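You operate a simulated robot arm through the tools that you are given. There is no shell and no other tool. Be economical: measure what you need, move in short steps, check, and stop when the job is done.

You are at the controls of a simulated two-armed robot. One attempt, no reset.

## Task
Open the packer drawer, fetch the steel sleeve from the top of the vacuum packer and set it in the inside of the packer drawer, then shut the drawer. Then open the wide dark drawer. Do these in the order given.

Only the result counts: the job must be done as asked and must still hold three seconds after the hand-in. Knocking over, shifting, dropping, spilling or breaking anything else fails it.

## Robot
Two 7-joint arms with two-finger parallel grippers on one trunk, on a base that drives. Base frame: it is fixed to the floor where the robot stands at the start and does not move with it; the origin is under the middle of the robot, x ahead of it, y to its left, z up; the surface under the hand at the start is at about z = 0.859. Lengths are in m, angles in degrees, forces in N, time in s.
The left shoulder is at the start at [0.054, 0.101, 1.05], the right one opposite. With the tool pointing down near the work surface each hand reaches from about 0.24 to 0.54 m from the robot's upright axis, wherever it stands, measured 20 degrees to its own side. Places, roughly: inside of the packer drawer [0.6, -0.3, 0.7]; packer drawer [0.5, -0.2, 0.7]; wide dark drawer [1.5, 0.3, 0.8]. Payload 2.4 kg a hand.
The tool frame of a hand sits at the grasp point between the pads (the TCP): z along the fingers, y along the line on which they close. The tips reach 0.024 m beyond it. The gripper opens to 0.068 m. The fingers are 0.017 m wide and 0.01 m thick; the gripper's body (0.04 by 0.07 m) begins 0.041 m behind the TCP.
Orientation is that of the tool frame in the base frame, as [roll, pitch, yaw] about the fixed x, y, z axes, in that order (R = Rz(yaw) Ry(pitch) Rx(roll)). With the fingers straight down and closing along the base's y, the tool's x points along the base's -x, its y along +y and its z along -z.

## Interface
- The arms move only by the tool move_arm. It takes "left_plan", "right_plan" or both (then of equal length, played together; a hand with none holds still); each is a list of rows, each a list of 3 entries, a list of its own where there are three numbers: the shift along the tool's x, y, z in units of 20 mm (1.0 is 20 mm), then the turn, a rotation vector about the tool's x, y, z in units of 5 degrees (1.0 is 5 degrees), then the gripper command, from -1 (shut) to 1 (fully open), values between in proportion. In form: [[[dx, dy, dz], [wx, wy, wz], claw], ...]. A call has 1 to 8 rows; each row shifts and turns the commanded pose from where the row before left it, along the tool's axes as they then stand. A call with a number of a shift or a turn outside -1 to 1 is refused whole. Rows are played at 5 a second. More than 0.05 m and 8.6 degrees between two rows, or a gripper value outside its range, and nothing of the call is played. Where a pose cannot be reached the arm comes as near as it can. A force on the tool above 40 N (or 10 N above the force at the start of the call, whichever is more), or a blocked arm, ends the call early, and 0.2 s more pass. Each finger travels about 0.072 m/s and halts on what it meets, pressing with about 32 N; the grip force reading is that of the motor and also rises with nothing between the fingers. The clock runs only during rows and for 0.2 s after the last one: add rows that do not move to give the fingers time. It gives the time, the measured TCP pose, the force on the tool (base axes), the opening and the grip force at its end, in the units of the frame above (readings bear some noise), with the torque about the TCP (base axes, N m) and any sound that the robot's microphone picked up, and new pictures: "views" is both (left out), scene, wrist or none (wrist: the cameras of the hands that moved).
- Cameras (640 x 400 px; columns grow to the right, rows downward): "scene" is now at [0.144, 0.0241, 1.2151]; the picture's right is [0.27, -0.96, 0.00], its down [-0.49, -0.14, -0.86] and it looks along [0.83, 0.23, -0.51] (base axes); focal length 214 px, centre (320, 200). "left" rides on the left gripper at [0.084, -0.011, -0.075] in its tool frame; the picture's right is [0.13, 0.99, 0.00], its down [-0.60, 0.08, -0.79] and it looks along [-0.79, 0.10, 0.61] (tool axes); focal length 251 px, centre (320, 200). "right" rides on the right gripper at [0.084, 0.011, -0.075] in its tool frame; the picture's right is [-0.13, 0.99, 0.00], its down [-0.60, -0.08, -0.79] and it looks along [-0.79, -0.10, 0.61] (tool axes); focal length 251 px, centre (320, 200). There is no depth. A picture from a camera that has moved, and an enlarged one, comes with that camera's place and axes in the base frame and with its lens.
- slide_trunk(by): slides the trunk up (or, below 0, down) by that many m; the arms and the scene camera ride with it, the base frame stays. It gives what a move gives, with no picture.
- base_move(legs): drives the robot by 1 to 6 legs, each [ahead, left, turn to the left] in m, m and degrees, along the robot's own axes; the way and the turn of a leg run together, so that a leg with both is an arc; at most 1.5 m and 180 degrees a leg. The arms and the cameras ride along, it lands a little off, and it stops where it bumps. It gives what a move gives, and a new picture of the scene camera.
- aim_head(pan, tilt): turns the head with the scene camera to pan (to the left, within 86 degrees either way) and tilt (down, from -29 to 69), counted from straight ahead of the robot. It gives what a move gives, and a new picture of the scene camera.
- close_up(camera, box): a new picture of the part [left, top, right, bottom] of that camera's present view, enlarged. No time passes.
- hand_in(): hands the job in; it is judged then, once.

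Work in short steps. Places have to be worked out from the pictures, the camera data and where the tool is seen: move nearer, look again, correct. Check each grasp and each placing, and mend what went wrong. You have 165 turns and 260 pictures in all, those below and enlarged ones among them. Open the grippers and draw the arms clear of the work before you hand the job in, unless the task says otherwise; then end with one line.

The tools are called after "Emit:" as a command line: name --argument value ..., lists and objects as JSON in quotes. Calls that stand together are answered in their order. move_arm: Moves the arms, as the interface text tells. Its arguments: {"type":"object","properties":{"left_plan":{"type":"array","items":{"type":"array"}},"right_plan":{"type":"array","items":{"type":"array"}},"views":{"type":"string","enum":["both","scene","wrist","none"]}},"required":[]} The other tools are called the same way: slide_trunk (by) slides the trunk up or down; base_move (legs) drives the base; aim_head (pan, tilt) turns the head that bears the scene camera; close_up (camera, box) takes an enlarged picture of a part of a camera's view; hand_in () hands the job in.

At the start:

```text
time: 0.0
left_tool_pos: [0.3276, 0.2352, 1.1783]
left_tcp_rot: [-179.9, 0.1, -180.0]
left_ft_force: [-0.6, -0.7, 0.9]
left_wrist_torque: [-0.02, -0.05, 0.02]
left_grip_width: 0.0681
left_grasp_force: 0.2
right_tool_pos: [0.3686, -0.0802, 1.086]
right_tcp_rot: [179.9, 0.1, -180.0]
right_ft_force: [-0.2, -0.3, 0.1]
right_wrist_torque: [0.0, 0.01, -0.01]
right_grip_width: 0.0679
right_grasp_force: 0.1
trunk travel left (down, up): [-0.265, 0.585]
robot x, y, heading: [0.0006, 0.002, -0.1]
head pan, tilt: [15.6, 30.5]
```

scene: 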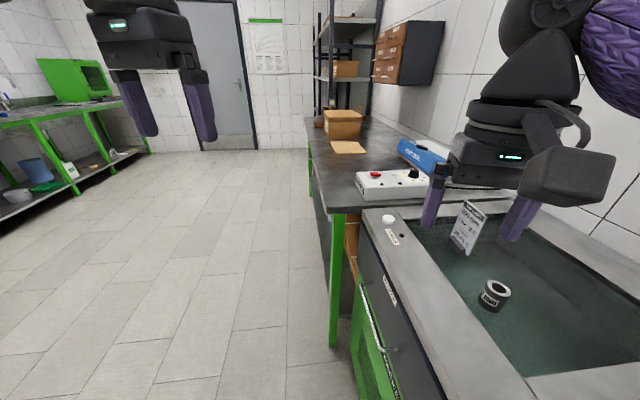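
right: 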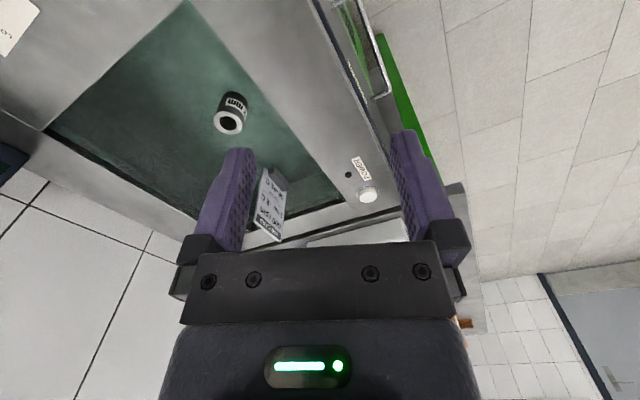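
left: 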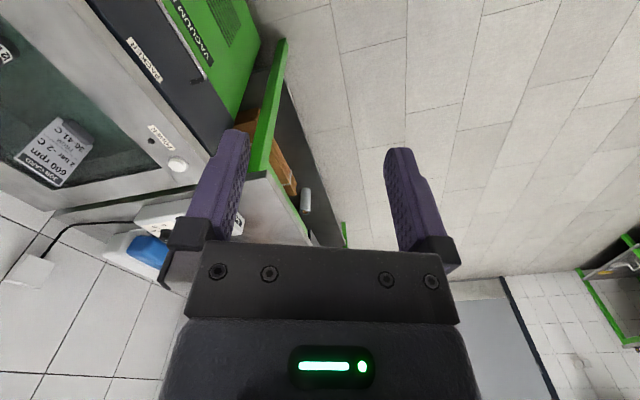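

The packer lies ahead-right with the sleeve on its glass top. I turn the head to look at it.

Emit:
aim_head --pan -25 --tilt 45

Emit:
aim_head --pan 0 --tilt 60

```text
time: 1.1
left_tool_pos: [0.3298, 0.2364, 1.1783]
left_tcp_rot: [180.0, 0.0, -179.8]
left_ft_force: [-0.4, 0.6, 0.8]
left_wrist_torque: [0.02, 0.01, -0.01]
left_grip_width: 0.068
left_grasp_force: 0.1
right_tool_pos: [0.3673, -0.0802, 1.0864]
right_tcp_rot: [-180.0, 0.0, 179.9]
right_ft_force: [-0.6, 0.0, -0.3]
right_wrist_torque: [-0.01, -0.02, -0.01]
right_grip_width: 0.068
right_grasp_force: 0.0
trunk travel left (down, up): [-0.265, 0.585]
robot x, y, heading: [-0.0007, -0.0032, -0.1]
head pan, tilt: [-25.0, 45.0]
camera scene: at [0.1308, -0.0345, 1.1934], right [-0.42, -0.91, 0.0], down [-0.64, 0.3, -0.71], along [0.64, -0.3, -0.71], focal length 214 px, centre (320, 200)
```

scene: 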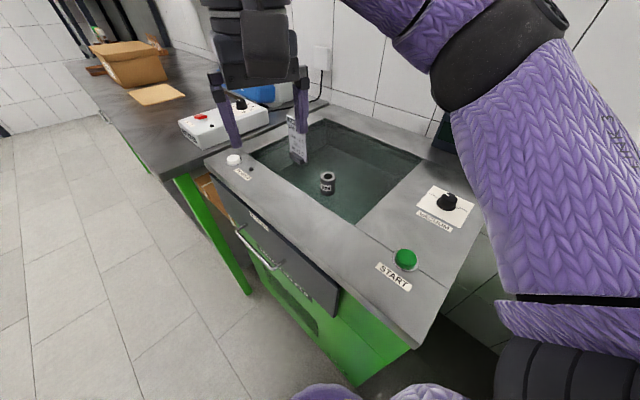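

```text
time: 2.0
left_tool_pos: [0.3271, 0.2354, 1.1765]
left_tcp_rot: [180.0, 0.1, -179.9]
left_ft_force: [0.5, 0.1, 0.5]
left_wrist_torque: [0.01, 0.05, -0.02]
left_grip_width: 0.068
left_grasp_force: 0.0
right_tool_pos: [0.3665, -0.0803, 1.0855]
right_tcp_rot: [180.0, 0.0, -179.9]
right_ft_force: [-0.6, -0.4, 0.2]
right_wrist_torque: [-0.03, -0.01, -0.03]
right_grip_width: 0.068
right_grasp_force: 0.1
trunk travel left (down, up): [-0.265, 0.585]
robot x, y, heading: [-0.0003, -0.0022, -0.2]
head pan, tilt: [0.0, 60.0]
camera scene: at [0.1238, -0.0002, 1.1739], right [0.0, -1.0, 0.0], down [-0.87, 0.0, -0.5], along [0.5, 0.0, -0.87], focal length 214 px, centre (320, 200)
```

scene: 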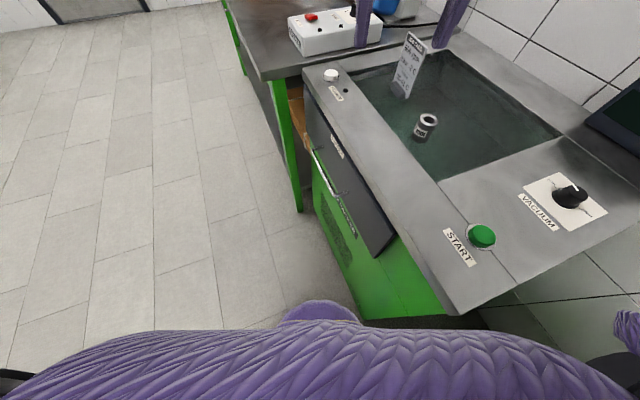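

The packer's front faces left, turned about 22°. I enlarge the front to find the drawer and its handle.

Emit:
close_up --camera "scene" --box '[270, 60, 430, 260]'

Emit:
close_up --camera "left" --box '[0, 0, 320, 200]'

```text
2.00 times, centred on (350, 160) of scene
camera zoom: at [0.1238, -0.0002, 1.1739], right [0.0, -1.0, 0.0], down [-0.87, 0.0, -0.5], along [0.5, 0.0, -0.87], focal length 429 px, centre (260, 280)
```

zoom: 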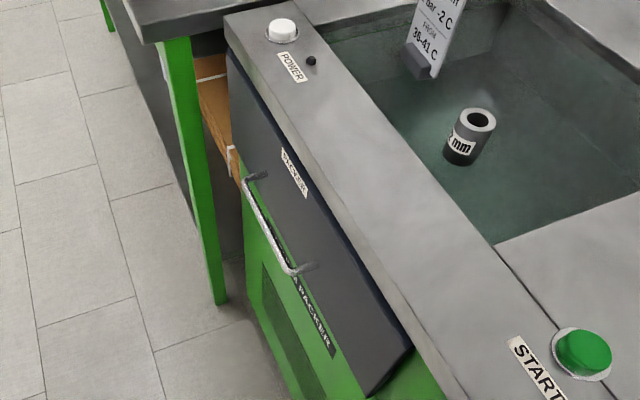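

```text
2.00 times, centred on (160, 100) of left
camera zoom: at [0.2454, 0.2233, 1.2534], right [-0.13, 0.99, 0.0], down [0.6, 0.08, 0.79], along [0.79, 0.1, -0.61], focal length 503 px, centre (640, 400)
```

zoom: 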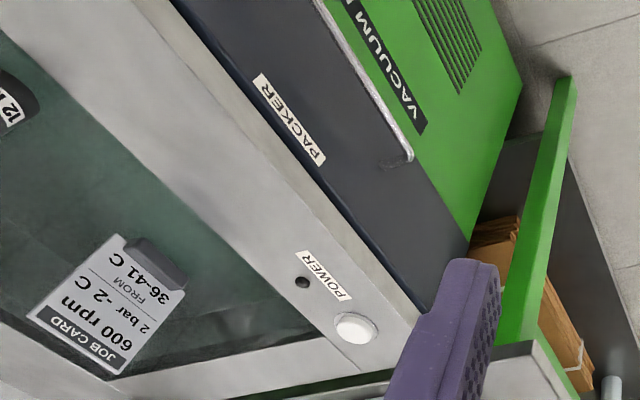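

The bar handle is about 0.16 m long with its middle near (0.468, -0.011, 0.723), and the drawer opens along (-0.37, 0.93). I turn the left hand to match and lower it in front of the drawer.

Emit:
move_arm --left_plan '[[[0, 0, 1], [0, 0, -0.88], 0.2], [[0, 0, 1], [0, 0, -0.88], 0.2], [[0, 0, 1], [0, 0, -0.88], 0.2], [[0, 0, 1], [0, 0, -0.88], 0.2], [[0, 0, 1], [0, 0, -0.88], 0.2], [[-0.6, -1, 1], [0, 0, 0], 0.2], [[-0.6, -1, 1], [0, 0, 0], 0.2], [[-0.6, -1, 1], [0, 0, 0], 0.2]]' --views "none"

Emit:
move_arm --left_plan '[[[0, -1, 1], [1, 0, 0], 0.2], [[0, -1, 1], [1, 0, 0], 0.2], [[0, -1, 1], [1, 0, 0], 0.2], [[0, -1, 1], [1, 0, 0], 0.2], [[0, 0, 0], [1, 0, 0], 0.2], [[0, 0, 0], [0, 0, 0], 0.2]]'

```text
time: 3.8
left_tool_pos: [0.3847, 0.1922, 1.015]
left_tcp_rot: [180.0, 0.2, -157.9]
left_ft_force: [0.3, 0.1, 0.2]
left_wrist_torque: [0.03, 0.03, -0.01]
left_grip_width: 0.041
left_grasp_force: 0.0
right_tool_pos: [0.3677, -0.0804, 1.086]
right_tcp_rot: [179.9, 0.1, 180.0]
right_ft_force: [0.0, 0.2, -0.9]
right_wrist_torque: [0.03, -0.02, -0.03]
right_grip_width: 0.0679
right_grasp_force: 0.0
trunk travel left (down, up): [-0.265, 0.585]
robot x, y, heading: [-0.0008, -0.0028, 0.0]
head pan, tilt: [0.0, 60.0]
```

```text
time: 5.2
left_tool_pos: [0.4191, 0.1083, 0.9499]
left_tcp_rot: [-154.8, 0.1, -157.9]
left_ft_force: [0.8, 0.1, 0.3]
left_wrist_torque: [0.0, 0.0, -0.01]
left_grip_width: 0.0406
left_grasp_force: 0.0
right_tool_pos: [0.3687, -0.08, 1.0861]
right_tcp_rot: [-179.9, 0.0, -180.0]
right_ft_force: [0.1, -0.7, -0.3]
right_wrist_torque: [-0.01, 0.01, -0.01]
right_grip_width: 0.0681
right_grasp_force: 0.0
trunk travel left (down, up): [-0.265, 0.585]
robot x, y, heading: [-0.0026, 0.002, -0.1]
head pan, tilt: [0.0, 60.0]
camera scene: at [0.1237, 0.0, 1.1739], right [0.0, -1.0, 0.0], down [-0.87, 0.0, -0.5], along [0.5, 0.0, -0.87], focal length 214 px, centre (320, 200)
camera left: at [0.3335, 0.0962, 1.0226], right [-0.46, 0.78, -0.42], down [0.41, 0.6, 0.69], along [0.79, 0.14, -0.59], focal length 251 px, centre (320, 200)
```

scene: 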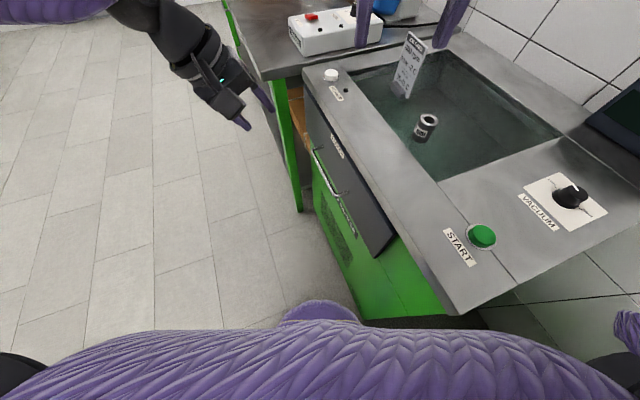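
left: 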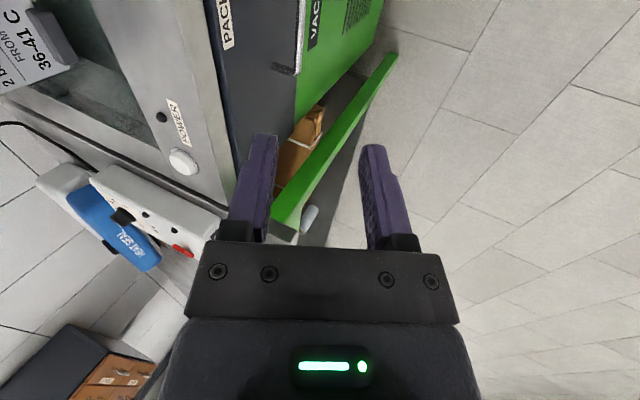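

The handle position is confirmed, with a gap to the face of about 0.035 m. The approach runs nearly straight along the tool axis, so I advance most of the way and look again.

Emit:
move_arm --left_plan '[[[0, -0.35, 1], [0, 0, 0], 0.2], [[0, -0.35, 1], [0, 0, 0], 0.2], [[0, 0, 1], [0, 0, 0], 0.2], [[0, 0, 1], [0, 0, 0], 0.2], [[0, 0, 1], [0, 0, 0], 0.2], [[0, 0, 1], [0, 0, 0], 0.2], [[0, 0, 1], [0, 0, 0], 0.2], [[0, 0, 1], [0, 0, 0], 0.2]]'

```text
time: 7.0
left_tool_pos: [0.4192, 0.0677, 0.832]
left_tcp_rot: [-155.0, 0.1, -157.9]
left_ft_force: [-0.7, -0.3, 0.2]
left_wrist_torque: [-0.01, 0.02, -0.01]
left_grip_width: 0.041
left_grasp_force: 0.1
left hand out of reach, approached as far as the arm can: row 5, 6, 7, 8
right_tool_pos: [0.3685, -0.0806, 1.0873]
right_tcp_rot: [-179.9, 0.0, 180.0]
right_ft_force: [-0.8, -0.7, 0.3]
right_wrist_torque: [0.0, 0.0, 0.01]
right_grip_width: 0.0682
right_grasp_force: 0.1
trunk travel left (down, up): [-0.265, 0.585]
robot x, y, heading: [0.0012, 0.0038, 0.1]
head pan, tilt: [0.0, 60.0]
camera scene: at [0.1238, -0.0002, 1.1739], right [0.0, -1.0, 0.0], down [-0.87, 0.0, -0.5], along [0.5, 0.0, -0.87], focal length 214 px, centre (320, 200)
camera left: at [0.3335, 0.0555, 0.9048], right [-0.46, 0.78, -0.42], down [0.41, 0.6, 0.69], along [0.79, 0.14, -0.59], focal length 251 px, centre (320, 200)
```

scene: 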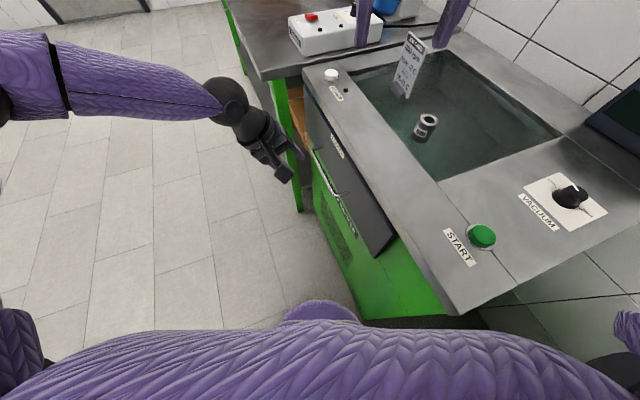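
left: 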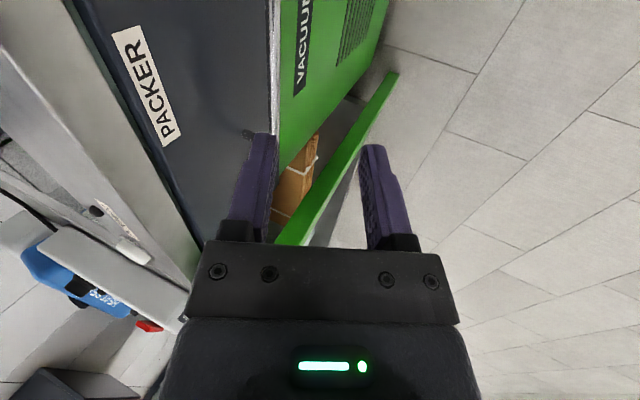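

The arm ran out of reach downwards. I lower the trunk by 0.13 m; the hand stays clear of the bar by 0.09 m.

Emit:
slide_trunk --by -0.13

Emit:
move_arm --left_plan '[[[0, 0, 0], [0, 0, 0], 0.2]]'

```text
time: 8.5
left_tool_pos: [0.4187, 0.0679, 0.7012]
left_tcp_rot: [-154.9, 0.0, -157.9]
left_ft_force: [0.1, -0.4, -0.1]
left_wrist_torque: [0.03, -0.01, 0.01]
left_grip_width: 0.0408
left_grasp_force: 0.0
right_tool_pos: [0.3668, -0.08, 0.9563]
right_tcp_rot: [-180.0, 0.0, -180.0]
right_ft_force: [0.0, -0.7, 0.1]
right_wrist_torque: [0.0, 0.02, -0.02]
right_grip_width: 0.0682
right_grasp_force: 0.0
trunk travel left (down, up): [-0.135, 0.715]
robot x, y, heading: [0.0006, -0.0024, 0.2]
head pan, tilt: [0.0, 60.0]
```

```text
time: 8.9
left_tool_pos: [0.4197, 0.0685, 0.7026]
left_tcp_rot: [-155.0, 0.0, -157.9]
left_ft_force: [-0.8, -0.7, -0.9]
left_wrist_torque: [-0.01, 0.0, -0.01]
left_grip_width: 0.0407
left_grasp_force: 0.0
right_tool_pos: [0.3675, -0.0795, 0.9571]
right_tcp_rot: [180.0, 0.0, 179.9]
right_ft_force: [-0.8, 0.7, 0.3]
right_wrist_torque: [-0.01, -0.01, -0.05]
right_grip_width: 0.0679
right_grasp_force: 0.0
trunk travel left (down, up): [-0.135, 0.715]
robot x, y, heading: [0.0002, -0.0018, -0.2]
head pan, tilt: [0.0, 60.0]
camera scene: at [0.1588, -0.0002, 1.0411], right [0.0, -1.0, 0.0], down [-0.87, 0.0, -0.5], along [0.5, 0.0, -0.87], focal length 214 px, centre (320, 200)
camera left: at [0.3338, 0.0551, 0.7745], right [-0.46, 0.78, -0.42], down [0.41, 0.6, 0.69], along [0.79, 0.14, -0.6], focal length 251 px, centre (320, 200)
```

scene: 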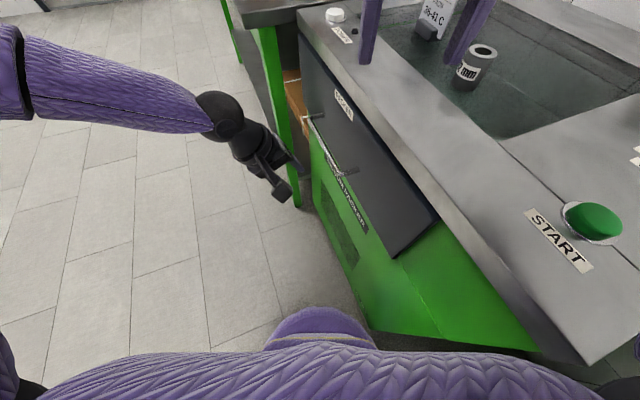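
left: 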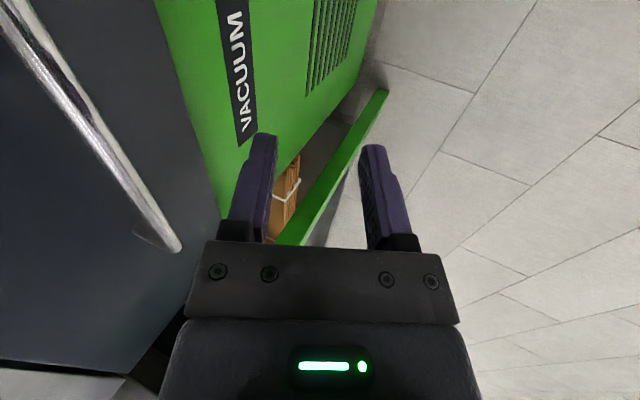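

The trunk is down and the hand is outside and below the bar. I raise it a little and move above the bar along the tool's -y.

Emit:
move_arm --left_plan '[[[-0.39, 0, -1], [0, 0, 0], 0.2], [[-0.39, 0, -1], [0, 0, 0], 0.2], [[0, -0.84, 0], [0, 0, 0], 0.2], [[0, -0.84, 0], [0, 0, 0], 0.2], [[0, -0.84, 0], [0, 0, 0], 0.2], [[0, -0.84, 0], [0, 0, 0], 0.2], [[0, -0.84, 0], [0, 0, 0], 0.2], [[0, 0, 0], [0, 0, 0], 0.2]]'

```text
time: 10.7
left_tool_pos: [0.4477, 0.0282, 0.7733]
left_tcp_rot: [-155.0, 0.0, -157.9]
left_ft_force: [-0.8, -0.6, -0.4]
left_wrist_torque: [-0.01, 0.01, 0.03]
left_grip_width: 0.041
left_grasp_force: 0.1
left hand out of reach, approached as far as the arm can: row 7
right_tool_pos: [0.3672, -0.0802, 0.9559]
right_tcp_rot: [180.0, 0.0, 179.9]
right_ft_force: [0.2, -0.5, -0.6]
right_wrist_torque: [-0.02, -0.02, 0.01]
right_grip_width: 0.0679
right_grasp_force: 0.1
trunk travel left (down, up): [-0.135, 0.715]
robot x, y, heading: [-0.001, -0.0008, -0.1]
head pan, tilt: [0.0, 60.0]
camera scene: at [0.1588, -0.0002, 1.0411], right [0.0, -1.0, 0.0], down [-0.87, 0.0, -0.5], along [0.5, 0.0, -0.87], focal length 214 px, centre (320, 200)
camera left: at [0.3625, 0.0158, 0.847], right [-0.46, 0.78, -0.42], down [0.41, 0.6, 0.69], along [0.79, 0.14, -0.59], focal length 251 px, centre (320, 200)
```

scene: 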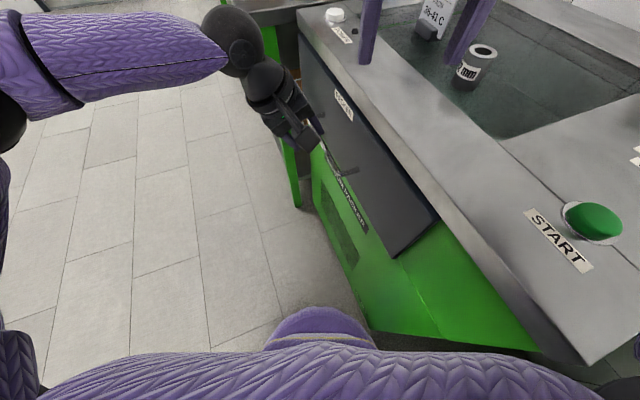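
left: 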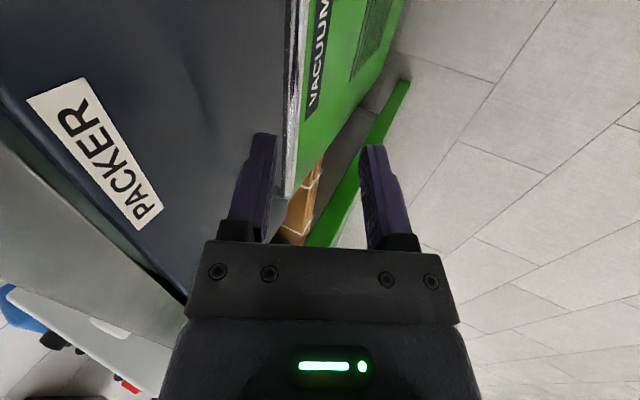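

The centre is just out of reach. I grip nearer the close end of the bar, about 0.04 m back along it.

Emit:
move_arm --left_plan '[[[1, 0, 0], [0, 0, 0], 0.2], [[1, 0, 0], [0, 0, 0], 0.2], [[0, -0.55, 0.5], [0, 0, 0], 0.2], [[0, 0, 0], [0, 0, 0], 0.2]]' --views "wrist"

```text
time: 11.7
left_tool_pos: [0.4137, 0.0085, 0.7723]
left_tcp_rot: [-155.1, 0.0, -157.9]
left_ft_force: [-0.7, -0.6, -0.5]
left_wrist_torque: [0.01, 0.03, 0.04]
left_grip_width: 0.0407
left_grasp_force: 0.1
left hand out of reach, approached as far as the arm can: row 3
right_tool_pos: [0.3681, -0.0795, 0.9557]
right_tcp_rot: [180.0, 0.0, 179.9]
right_ft_force: [0.0, -0.1, -0.7]
right_wrist_torque: [-0.02, -0.02, 0.01]
right_grip_width: 0.0682
right_grasp_force: 0.0
trunk travel left (down, up): [-0.135, 0.715]
robot x, y, heading: [-0.0006, 0.0016, 0.2]
head pan, tilt: [0.0, 60.0]
camera left: at [0.3279, -0.0046, 0.8459], right [-0.46, 0.78, -0.42], down [0.41, 0.6, 0.69], along [0.79, 0.14, -0.6], focal length 251 px, centre (320, 200)
```

left: 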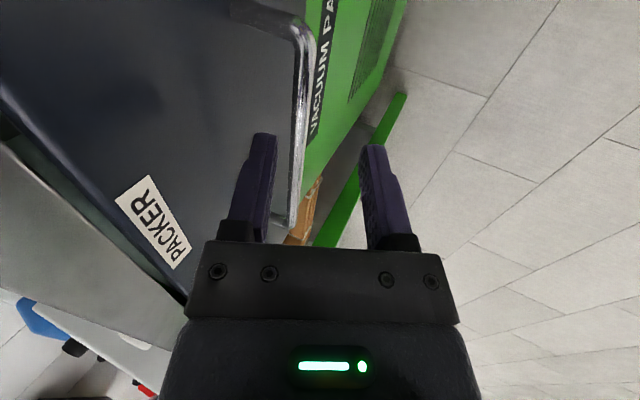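

The left arm is limited when reaching across. I retract, raise the trunk, then shift the base a little left and turn it right, so the handle falls on the left arm's side.

Emit:
move_arm --left_plan '[[[0, 0, -1], [0, 0, 0], 0.2], [[0, 0, -1], [0, 0, 0], 0.2], [[0, 0, -1], [0, 0, 0], 0.2], [[0, 0, -1], [0, 0, 0], 0.2], [[0, 1, 0], [0, 0, 0], 0.2], [[0, 1, 0], [0, 0, 0], 0.2]]' --views "none"

Emit:
slide_trunk --by 0.13

Emit:
base_move --legs '[[0, 0.08, 0], [0, 0, -30]]'

```text
time: 13.1
left_tool_pos: [0.389, 0.0738, 0.8294]
left_tcp_rot: [-155.0, 0.1, -157.9]
left_ft_force: [-0.1, -0.4, 0.4]
left_wrist_torque: [-0.02, -0.01, 0.02]
left_grip_width: 0.0409
left_grasp_force: 0.1
right_tool_pos: [0.3681, -0.0798, 0.9566]
right_tcp_rot: [180.0, 0.0, 179.9]
right_ft_force: [0.1, 0.2, -0.5]
right_wrist_torque: [0.02, 0.01, 0.01]
right_grip_width: 0.0679
right_grasp_force: 0.0
trunk travel left (down, up): [-0.135, 0.715]
robot x, y, heading: [0.0028, -0.0012, -0.1]
head pan, tilt: [0.0, 60.0]
```

```text
time: 14.7
left_tool_pos: [0.3875, 0.0724, 0.9572]
left_tcp_rot: [-155.0, 0.0, -157.9]
left_ft_force: [0.5, 0.0, -0.3]
left_wrist_torque: [0.02, 0.02, -0.02]
left_grip_width: 0.0407
left_grasp_force: 0.1
right_tool_pos: [0.3681, -0.0804, 1.0867]
right_tcp_rot: [180.0, -0.1, 180.0]
right_ft_force: [-0.1, 0.6, 0.1]
right_wrist_torque: [0.05, -0.03, -0.03]
right_grip_width: 0.0679
right_grasp_force: 0.0
trunk travel left (down, up): [-0.265, 0.585]
robot x, y, heading: [0.0, -0.0002, -0.1]
head pan, tilt: [0.0, 60.0]
```

```text
time: 17.2
left_tool_pos: [0.3724, -0.0501, 0.9573]
left_tcp_rot: [-155.0, 0.0, 172.1]
left_ft_force: [0.5, -0.6, 0.5]
left_wrist_torque: [0.01, 0.02, -0.02]
left_grip_width: 0.041
left_grasp_force: 0.0
right_tool_pos: [0.2789, -0.1728, 1.0863]
right_tcp_rot: [179.9, 0.0, 150.2]
right_ft_force: [-0.3, 0.1, -0.3]
right_wrist_torque: [0.04, 0.01, 0.02]
right_grip_width: 0.068
right_grasp_force: 0.0
trunk travel left (down, up): [-0.265, 0.585]
robot x, y, heading: [0.0001, 0.0768, -29.8]
head pan, tilt: [0.0, 60.0]
camera scene: at [0.1073, 0.018, 1.1739], right [-0.5, -0.87, 0.0], down [-0.75, 0.43, -0.5], along [0.43, -0.25, -0.87], focal length 214 px, centre (320, 200)
```

scene: 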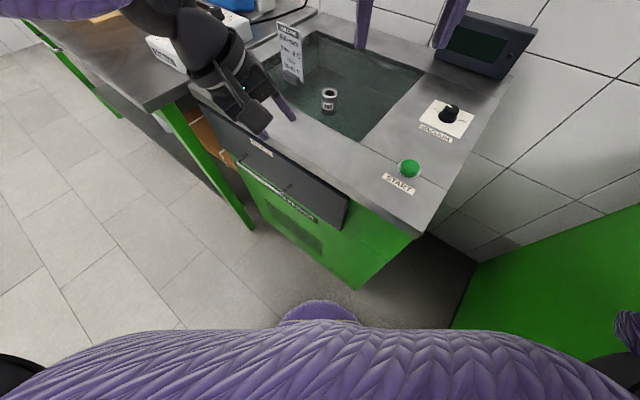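

The base is now at heading -30° and everything is still clear. I turn the left hand back to the drawer's direction and move it outwards.

Emit:
move_arm --left_plan '[[[0, 0, 0], [0, -0.423, -0.906], 0.2], [[0, 0, 0], [0, -0.423, -0.906], 0.2], [[0, 0, 0], [0, -0.423, -0.906], 0.2], [[0, 0, 0], [0, -0.423, -0.906], 0.2], [[0, 0, 0], [0, -0.423, -0.906], 0.2], [[0, 0, 0], [0, -0.423, -0.906], 0.2], [[0, 1, 0], [0, 0, 0], 0.2], [[0, 1, 0], [0, 0, 0], 0.2]]' --views "none"

Emit:
move_arm --left_plan '[[[-0.9, 1, -0.3], [0, 0, 0], 0.2], [[-0.9, 1, -0.3], [0, 0, 0], 0.2], [[-0.9, 1, -0.3], [0, 0, 0], 0.2], [[-0.9, 0, 0], [0, 0, 0], 0.2], [[0, 0, 0], [0, 0, 0], 0.2]]' --views "scene"

```text
time: 19.1
left_tool_pos: [0.3575, -0.0178, 0.941]
left_tcp_rot: [-155.0, -0.1, -157.9]
left_ft_force: [0.0, -0.8, -0.2]
left_wrist_torque: [-0.02, 0.02, -0.01]
left_grip_width: 0.0408
left_grasp_force: 0.1
right_tool_pos: [0.2787, -0.1737, 1.0868]
right_tcp_rot: [-180.0, -0.1, 150.1]
right_ft_force: [0.0, 0.0, -0.1]
right_wrist_torque: [-0.02, -0.01, 0.04]
right_grip_width: 0.0681
right_grasp_force: 0.1
trunk travel left (down, up): [-0.265, 0.585]
robot x, y, heading: [-0.0015, 0.0773, -29.8]
head pan, tilt: [0.0, 60.0]
```

```text
time: 20.2
left_tool_pos: [0.4009, 0.0682, 0.9337]
left_tcp_rot: [-155.0, 0.0, -157.8]
left_ft_force: [-0.5, 0.1, 0.4]
left_wrist_torque: [0.03, -0.01, -0.02]
left_grip_width: 0.0406
left_grasp_force: 0.0
right_tool_pos: [0.2786, -0.1728, 1.0868]
right_tcp_rot: [-180.0, 0.0, 150.2]
right_ft_force: [-0.3, -0.5, -0.3]
right_wrist_torque: [0.0, -0.02, 0.01]
right_grip_width: 0.0678
right_grasp_force: 0.0
trunk travel left (down, up): [-0.265, 0.585]
robot x, y, heading: [0.003, 0.0795, -30.0]
head pan, tilt: [0.0, 60.0]
camera scene: at [0.1074, 0.0181, 1.1739], right [-0.5, -0.87, 0.0], down [-0.75, 0.43, -0.5], along [0.43, -0.25, -0.87], focal length 214 px, centre (320, 200)
```

scene: 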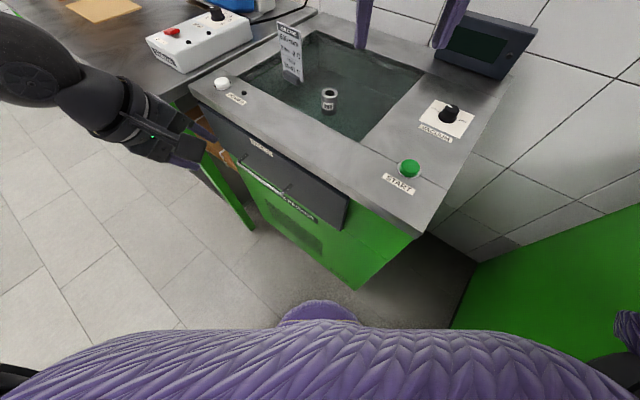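

The left hand now hangs outside the drawer face. I lower the trunk again.

Emit:
slide_trunk --by -0.13

Emit:
move_arm --left_plan '[[[0, 0, 0], [0, 0, 0], 0.2]]'

```text
time: 21.8
left_tool_pos: [0.401, 0.0669, 0.8027]
left_tcp_rot: [-155.1, 0.0, -157.8]
left_ft_force: [-0.4, -0.6, 0.9]
left_wrist_torque: [0.01, -0.01, 0.0]
left_grip_width: 0.0407
left_grasp_force: 0.0
right_tool_pos: [0.2782, -0.1727, 0.9575]
right_tcp_rot: [-180.0, 0.0, 150.1]
right_ft_force: [-0.4, 0.4, -0.1]
right_wrist_torque: [-0.02, -0.01, 0.05]
right_grip_width: 0.0681
right_grasp_force: 0.1
trunk travel left (down, up): [-0.135, 0.715]
robot x, y, heading: [0.0038, 0.082, -29.7]
head pan, tilt: [0.0, 60.0]
```

```text
time: 22.2
left_tool_pos: [0.402, 0.0682, 0.8023]
left_tcp_rot: [-155.1, 0.0, -157.8]
left_ft_force: [0.1, -0.1, 0.1]
left_wrist_torque: [0.0, 0.02, 0.0]
left_grip_width: 0.041
left_grasp_force: 0.1
right_tool_pos: [0.2789, -0.1727, 0.9566]
right_tcp_rot: [-179.9, 0.0, 150.1]
right_ft_force: [0.2, -0.5, 0.2]
right_wrist_torque: [-0.04, 0.0, -0.01]
right_grip_width: 0.0682
right_grasp_force: 0.0
trunk travel left (down, up): [-0.135, 0.715]
robot x, y, heading: [0.0023, 0.0766, -29.8]
head pan, tilt: [0.0, 60.0]
camera scene: at [0.1377, 0.0006, 1.0411], right [-0.5, -0.87, 0.0], down [-0.75, 0.43, -0.5], along [0.43, -0.25, -0.87], focal length 214 px, centre (320, 200)
camera left: at [0.3163, 0.0555, 0.8756], right [-0.46, 0.78, -0.42], down [0.41, 0.6, 0.69], along [0.79, 0.14, -0.6], focal length 251 px, centre (320, 200)
```

scene: 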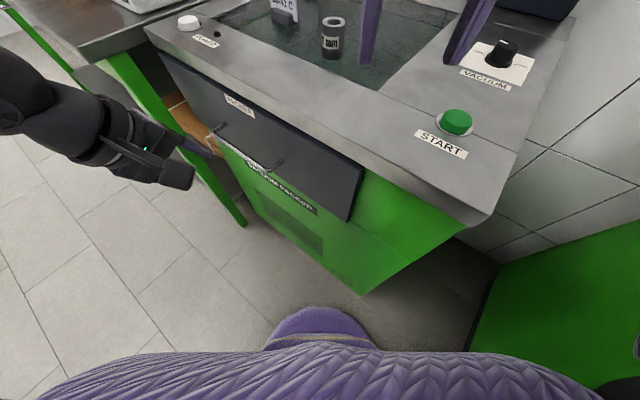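
left: 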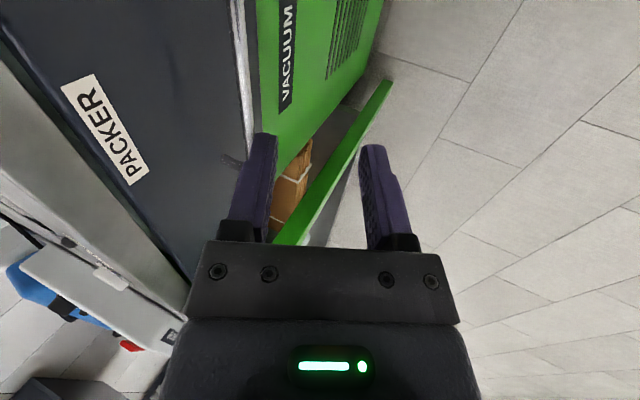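

I align above the bar, then advance along the tool axis to about 0.05 m short of the grasp.

Emit:
move_arm --left_plan '[[[-0.19, -0.8, 0], [0, 0, 0], 0.2], [[-0.19, -0.8, 0], [0, 0, 0], 0.2], [[-0.19, -0.8, 0], [0, 0, 0], 0.2], [[0, 0, 0.92], [0, 0, 0], 0.2], [[0, 0, 0.92], [0, 0, 0], 0.2], [[0, 0, 0.92], [0, 0, 0], 0.2], [[0, 0, 0], [0, 0, 0], 0.2]]' --views "wrist"

```text
time: 23.8
left_tool_pos: [0.4383, 0.0103, 0.773]
left_tcp_rot: [-155.0, 0.0, -157.8]
left_ft_force: [0.4, 0.3, -0.2]
left_wrist_torque: [-0.01, 0.0, -0.04]
left_grip_width: 0.0406
left_grasp_force: 0.1
right_tool_pos: [0.2786, -0.1733, 0.9565]
right_tcp_rot: [180.0, 0.0, 150.1]
right_ft_force: [0.0, -0.6, -0.8]
right_wrist_torque: [0.02, 0.01, 0.01]
right_grip_width: 0.068
right_grasp_force: 0.0
trunk travel left (down, up): [-0.135, 0.715]
robot x, y, heading: [-0.0048, 0.0803, -29.8]
head pan, tilt: [0.0, 60.0]
camera left: at [0.3521, -0.0018, 0.8455], right [-0.46, 0.78, -0.42], down [0.41, 0.6, 0.69], along [0.79, 0.14, -0.6], focal length 251 px, centre (320, 200)
```

left: 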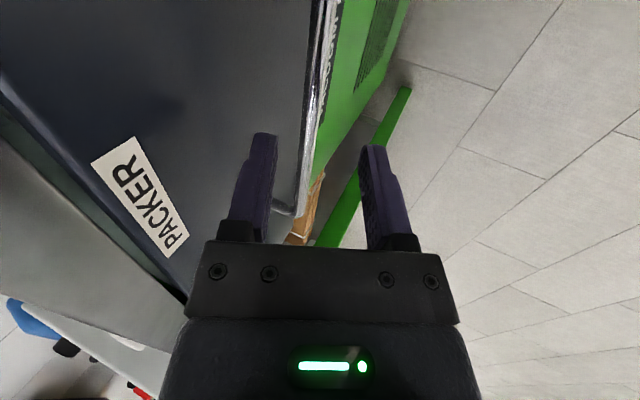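

The bar lies between the fingers, 4 mm off centre. I shift 4 mm outwards, advance 50 mm and close.

Emit:
move_arm --left_plan '[[[0, 0.2, 0.6], [0, 0, 0], 0.05], [[0, 0, 0.6], [0, 0, 0], 0.05], [[0, 0, 0.6], [0, 0, 0], 0.05], [[0, 0, 0.6], [0, 0, 0], 0.05], [[0, 0, 0], [0, 0, 0], 0.05]]' --views "both"

```text
time: 25.0
left_tool_pos: [0.4433, -0.0056, 0.7276]
left_tcp_rot: [-155.0, 0.0, -157.9]
left_ft_force: [-0.3, 0.0, 0.0]
left_wrist_torque: [0.01, 0.01, 0.01]
left_grip_width: 0.0358
left_grasp_force: 0.0
right_tool_pos: [0.2791, -0.1751, 0.9569]
right_tcp_rot: [180.0, 0.0, 150.2]
right_ft_force: [-0.2, -1.0, 1.0]
right_wrist_torque: [-0.03, -0.05, -0.01]
right_grip_width: 0.0679
right_grasp_force: 0.1
trunk travel left (down, up): [-0.135, 0.715]
robot x, y, heading: [0.0019, 0.0815, -29.9]
head pan, tilt: [0.0, 60.0]
camera scene: at [0.1378, 0.0006, 1.0411], right [-0.5, -0.87, 0.0], down [-0.75, 0.43, -0.5], along [0.43, -0.25, -0.87], focal length 214 px, centre (320, 200)
camera left: at [0.3587, -0.018, 0.8006], right [-0.46, 0.78, -0.42], down [0.41, 0.6, 0.69], along [0.79, 0.14, -0.59], focal length 251 px, centre (320, 200)
```

scene: 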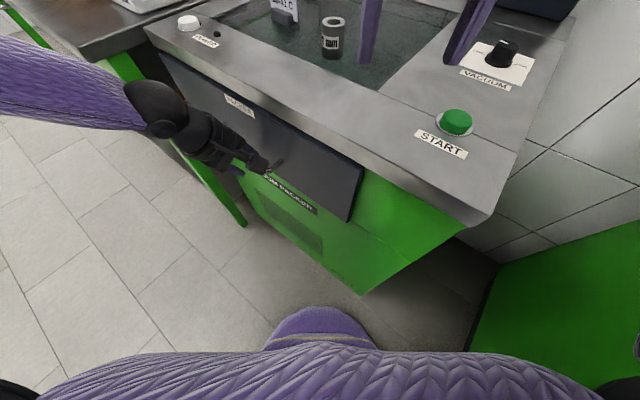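
left: 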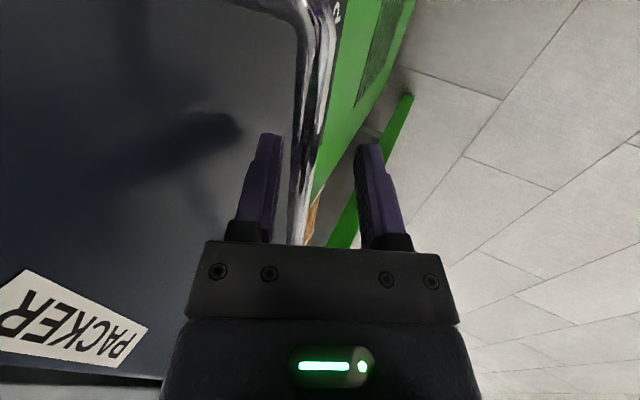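

The bar is between the fingers, with no contact force. I close.

Emit:
move_arm --left_plan '[[[0, 0, 0], [0, 0, 0], -1], [[0, 0, 0], [0, 0, 0], -1], [[0, 0, 0], [0, 0, 0], -1]]' --views "wrist"

```text
time: 25.8
left_tool_pos: [0.4439, -0.0048, 0.7281]
left_tcp_rot: [-154.9, 0.0, -157.8]
left_ft_force: [0.2, -0.9, 8.7]
left_wrist_torque: [-0.05, 0.19, -0.1]
left_grip_width: 0.0097
left_grasp_force: 30.9
right_tool_pos: [0.2784, -0.1722, 0.9572]
right_tcp_rot: [-180.0, -0.1, 150.1]
right_ft_force: [0.0, 0.4, 0.2]
right_wrist_torque: [-0.01, 0.04, 0.0]
right_grip_width: 0.0678
right_grasp_force: 0.1
trunk travel left (down, up): [-0.135, 0.715]
robot x, y, heading: [-0.0019, 0.0789, -29.9]
head pan, tilt: [0.0, 60.0]
camera left: at [0.3583, -0.018, 0.8012], right [-0.46, 0.78, -0.42], down [0.41, 0.6, 0.69], along [0.79, 0.14, -0.59], focal length 251 px, centre (320, 200)
```

left: 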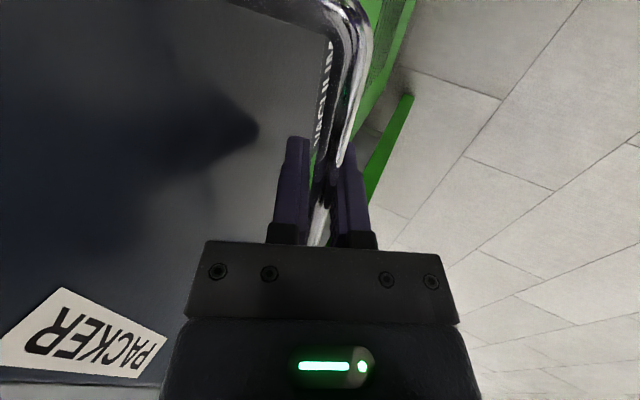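

The bar is gripped at 9.7 mm width. I pull straight along the drawer's opening direction.

Emit:
move_arm --left_plan '[[[0, 0.906, -0.42], [0, 0, 0], -1], [[0, 0.906, -0.42], [0, 0, 0], -1], [[0, 0.906, -0.42], [0, 0, 0], -1], [[0, 0.906, -0.42], [0, 0, 0], -1], [[0, 0.906, -0.42], [0, 0, 0], -1], [[0, 0, 0], [0, 0, 0], -1]]' --views "scene"

```text
time: 27.2
left_tool_pos: [0.4055, 0.0886, 0.7278]
left_tcp_rot: [-154.9, 0.1, -157.8]
left_ft_force: [-5.8, -3.2, -9.2]
left_wrist_torque: [0.04, -0.24, 0.09]
left_grip_width: 0.01
left_grasp_force: 31.3
right_tool_pos: [0.2783, -0.1732, 0.9565]
right_tcp_rot: [180.0, -0.1, 150.1]
right_ft_force: [-0.5, 0.5, 0.0]
right_wrist_torque: [-0.01, 0.02, 0.04]
right_grip_width: 0.0678
right_grasp_force: 0.1
trunk travel left (down, up): [-0.135, 0.715]
robot x, y, heading: [-0.0047, 0.0818, -29.9]
head pan, tilt: [0.0, 60.0]
camera scene: at [0.1378, 0.0005, 1.041], right [-0.5, -0.87, 0.0], down [-0.75, 0.43, -0.5], along [0.43, -0.25, -0.87], focal length 214 px, centre (320, 200)
```

scene: 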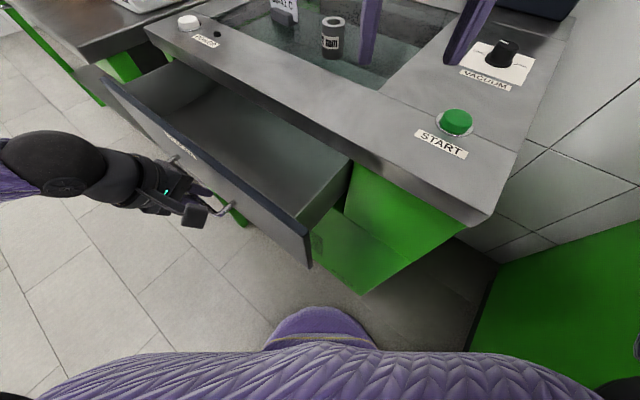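

The drawer slides freely. I pull further until it nears its end or the arm's limit.

Emit:
move_arm --left_plan '[[[0, 0.906, -0.42], [0, 0, 0], -1], [[0, 0.906, -0.42], [0, 0, 0], -1], [[0, 0.906, -0.42], [0, 0, 0], -1], [[0, 0.906, -0.42], [0, 0, 0], -1], [[0, 0.906, -0.42], [0, 0, 0], -1], [[0, 0, 0], [0, 0, 0], -1]]' --views "scene"

```text
time: 28.6
left_tool_pos: [0.3701, 0.1799, 0.728]
left_tcp_rot: [-154.9, 0.1, -157.8]
left_ft_force: [-3.3, -1.1, 13.6]
left_wrist_torque: [0.08, -0.13, 0.12]
left_grip_width: 0.0097
left_grasp_force: 30.8
right_tool_pos: [0.2788, -0.1731, 0.9573]
right_tcp_rot: [180.0, -0.1, 150.1]
right_ft_force: [1.0, 0.0, -1.2]
right_wrist_torque: [-0.03, 0.02, 0.0]
right_grip_width: 0.0678
right_grasp_force: 0.2
trunk travel left (down, up): [-0.135, 0.715]
robot x, y, heading: [0.0018, 0.0805, -29.9]
head pan, tilt: [0.0, 60.0]
camera scene: at [0.1368, 0.0004, 1.0413], right [-0.5, -0.87, 0.0], down [-0.75, 0.43, -0.5], along [0.43, -0.25, -0.87], focal length 214 px, centre (320, 200)
```

scene: 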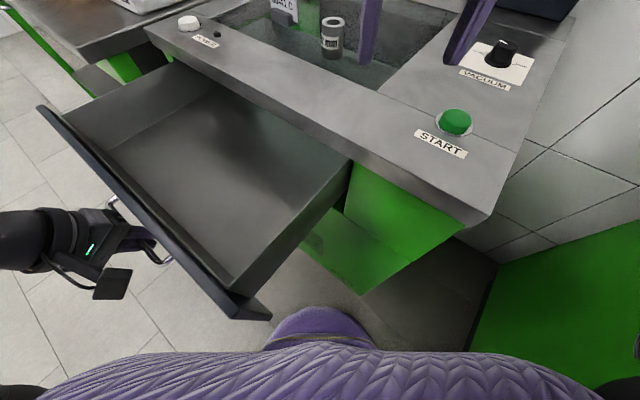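

The drawer is open 0.2 m, which is enough, and its near corner is close to the trunk, so I stop here. I release the bar and back off along the tool axis.

Emit:
move_arm --left_plan '[[[0, 0, 0], [0, 0, 0], 0.0], [[0, 0, 0], [0, 0, 0], 0.0], [[0, 0, -0.5], [0, 0, 0], 0.0], [[0, 0, -1], [0, 0, 0], 0.0], [[0, 0, -1], [0, 0, 0], 0.0], [[0, 0, -1], [0, 0, 0], 0.0], [[0, 0, -1], [0, 0, 0], 0.0], [[0, 0, 0], [0, 0, 0], 0.0]]' --views "both"

```text
time: 30.4
left_tool_pos: [0.3545, 0.2161, 0.8105]
left_tcp_rot: [-155.0, 0.0, -157.8]
left_ft_force: [0.1, 0.4, -0.7]
left_wrist_torque: [0.04, 0.01, 0.0]
left_grip_width: 0.0339
left_grasp_force: 0.0
right_tool_pos: [0.2779, -0.1735, 0.9557]
right_tcp_rot: [-180.0, 0.0, 150.2]
right_ft_force: [0.0, 1.3, -0.2]
right_wrist_torque: [0.0, 0.0, -0.02]
right_grip_width: 0.0678
right_grasp_force: 0.0
trunk travel left (down, up): [-0.135, 0.715]
robot x, y, heading: [-0.0019, 0.0761, -29.7]
head pan, tilt: [0.0, 60.0]
camera scene: at [0.1376, 0.0007, 1.0411], right [-0.5, -0.87, 0.0], down [-0.75, 0.43, -0.5], along [0.43, -0.25, -0.87], focal length 214 px, centre (320, 200)
camera left: at [0.2683, 0.2024, 0.8829], right [-0.46, 0.78, -0.42], down [0.41, 0.6, 0.69], along [0.79, 0.14, -0.59], focal length 251 px, centre (320, 200)
```

scene: 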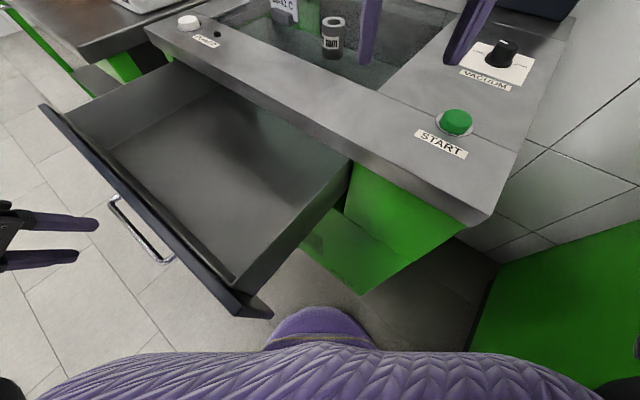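
left: 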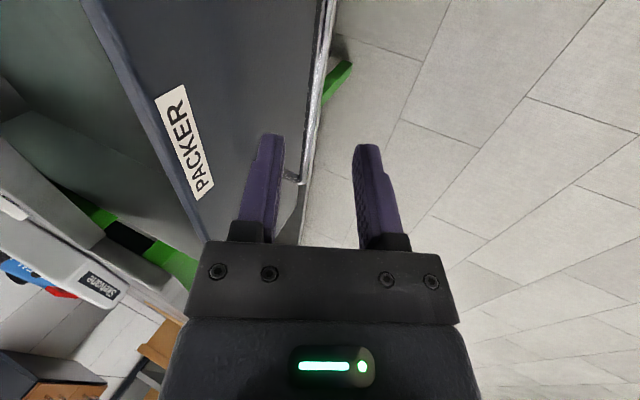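

The drawer stays open and is empty. Next is the sleeve, so I look at it from the right wrist camera.

Emit:
move_arm --right_plan '[[[0, 0, 0], [0, 0, 0], 1]]' --views "wrist"

Emit:
close_up --camera "scene" --box '[250, 0, 410, 100]'

```text
time: 30.8
left_tool_pos: [0.3532, 0.2148, 0.8102]
left_tcp_rot: [-155.0, -0.1, -157.8]
left_ft_force: [0.3, -0.1, 0.0]
left_wrist_torque: [0.01, 0.01, 0.01]
left_grip_width: 0.0339
left_grasp_force: 0.1
right_tool_pos: [0.2785, -0.1732, 0.9557]
right_tcp_rot: [180.0, -0.1, 150.1]
right_ft_force: [0.8, -0.8, 0.8]
right_wrist_torque: [-0.01, 0.02, 0.04]
right_grip_width: 0.068
right_grasp_force: 0.0
trunk travel left (down, up): [-0.135, 0.715]
robot x, y, heading: [-0.0011, 0.0794, -30.0]
head pan, tilt: [0.0, 60.0]
camera right: at [0.2116, -0.1225, 1.0311], right [0.61, 0.79, 0.0], down [0.48, -0.37, 0.79], along [0.63, -0.48, -0.61], focal length 251 px, centre (320, 200)
```

right: 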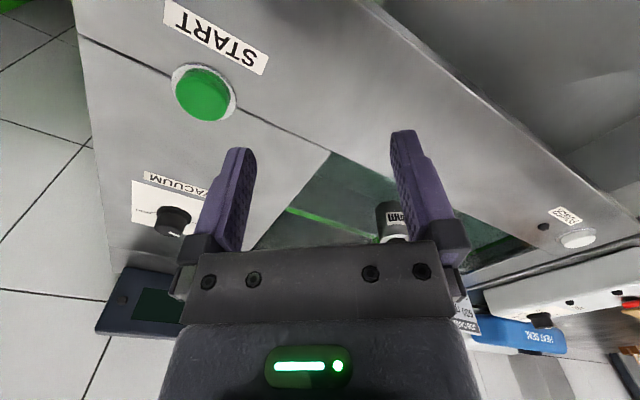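

```text
4.00 times, centred on (330, 50) of scene
camera zoom: at [0.1377, 0.0007, 1.0411], right [-0.5, -0.87, 0.0], down [-0.75, 0.43, -0.5], along [0.43, -0.25, -0.87], focal length 858 px, centre (280, 800)
```

zoom: 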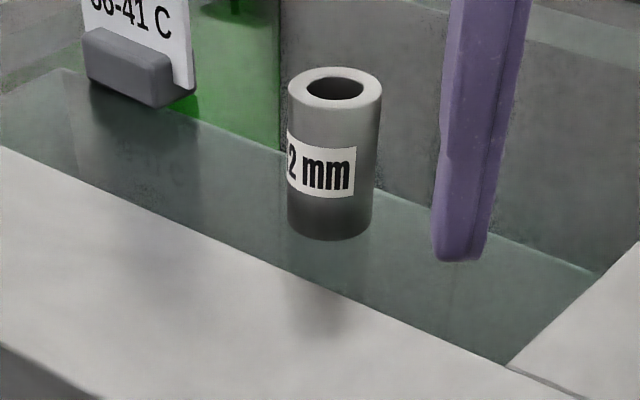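

The sleeve stands at about (0.448, -0.201), z 0.859–0.903, 34 mm across. I move the open right hand over it.

Emit:
move_arm --right_plan '[[[-1, 0.375, -1], [0, 0, 0], 1], [[-1, 0.375, -0.5], [0, 0, 0], 1], [[-1, 0.375, 0], [0, 0, 0], 1], [[-1, 0.375, 0], [0, 0, 0], 1], [[-1, 0.375, 0], [0, 0, 0], 1], [[-1, 0.375, 0], [0, 0, 0], 1], [[-1, 0.375, 0], [0, 0, 0], 1], [[-1, 0.375, 0], [0, 0, 0], 1]]'

```text
time: 32.6
left_tool_pos: [0.3537, 0.2139, 0.8092]
left_tcp_rot: [-155.1, 0.0, -157.8]
left_ft_force: [0.3, 0.7, 0.0]
left_wrist_torque: [-0.02, 0.0, 0.0]
left_grip_width: 0.0341
left_grasp_force: 0.1
right_tool_pos: [0.3734, -0.1885, 0.9865]
right_tcp_rot: [-180.0, -0.1, 150.2]
right_ft_force: [0.4, -0.1, 0.5]
right_wrist_torque: [0.0, 0.0, -0.01]
right_grip_width: 0.0679
right_grasp_force: 0.1
right hand out of reach, approached as far as the arm can: row 5, 6, 7, 8
trunk travel left (down, up): [-0.135, 0.715]
robot x, y, heading: [0.0011, 0.0749, -30.0]
head pan, tilt: [0.0, 60.0]
camera scene: at [0.1377, 0.0007, 1.0411], right [-0.5, -0.87, 0.0], down [-0.75, 0.43, -0.5], along [0.43, -0.25, -0.87], focal length 214 px, centre (320, 200)
camera right: at [0.3065, -0.1374, 1.0614], right [0.61, 0.79, 0.0], down [0.48, -0.37, 0.79], along [0.63, -0.48, -0.61], focal length 251 px, centre (320, 200)
```

scene: 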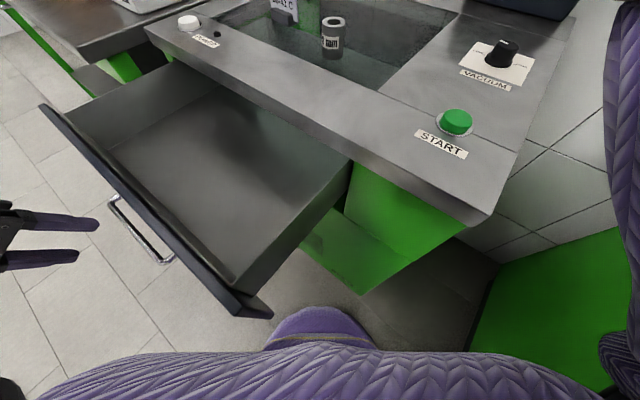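
right: 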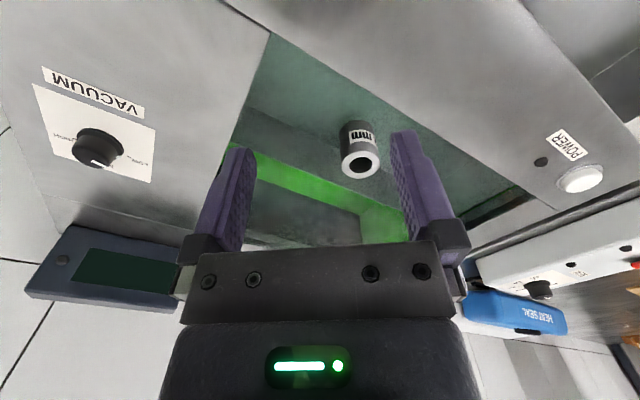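

The right arm can't reach that far while facing this way. I raise the trunk and turn the base 22° left, putting the sleeve on the right arm's side.

Emit:
slide_trunk --by 0.13

Emit:
base_move --legs '[[0, 0, 22]]'

```text
time: 34.2
left_tool_pos: [0.3536, 0.2149, 0.9387]
left_tcp_rot: [-155.0, 0.0, -157.8]
left_ft_force: [0.7, -1.0, -0.2]
left_wrist_torque: [0.0, 0.03, 0.02]
left_grip_width: 0.0342
left_grasp_force: 0.0
right_tool_pos: [0.3486, -0.1745, 1.151]
right_tcp_rot: [-179.9, 5.1, 150.1]
right_ft_force: [0.2, 0.7, 0.9]
right_wrist_torque: [-0.01, 0.0, 0.01]
right_grip_width: 0.0677
right_grasp_force: 0.2
trunk travel left (down, up): [-0.265, 0.585]
robot x, y, heading: [0.0022, 0.0762, -30.0]
head pan, tilt: [0.0, 60.0]
```

```text
time: 35.8
left_tool_pos: [0.2777, 0.3372, 0.9395]
left_tcp_rot: [-155.0, 0.0, -135.8]
left_ft_force: [0.0, 0.3, 0.1]
left_wrist_torque: [-0.03, -0.02, -0.01]
left_grip_width: 0.034
left_grasp_force: 0.1
right_tool_pos: [0.4177, -0.0254, 1.1522]
right_tcp_rot: [179.8, 5.1, 172.1]
right_ft_force: [0.0, 0.1, -0.1]
right_wrist_torque: [0.05, 0.02, -0.03]
right_grip_width: 0.0681
right_grasp_force: 0.1
trunk travel left (down, up): [-0.265, 0.585]
robot x, y, heading: [-0.0011, 0.0805, -7.9]
head pan, tilt: [0.0, 60.0]
camera scene: at [0.1225, 0.0627, 1.1739], right [-0.14, -0.99, 0.0], down [-0.86, 0.12, -0.5], along [0.5, -0.07, -0.87], focal length 214 px, centre (320, 200)
```

scene: 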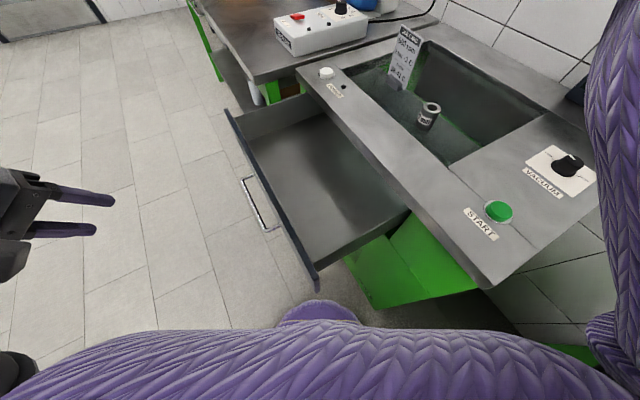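

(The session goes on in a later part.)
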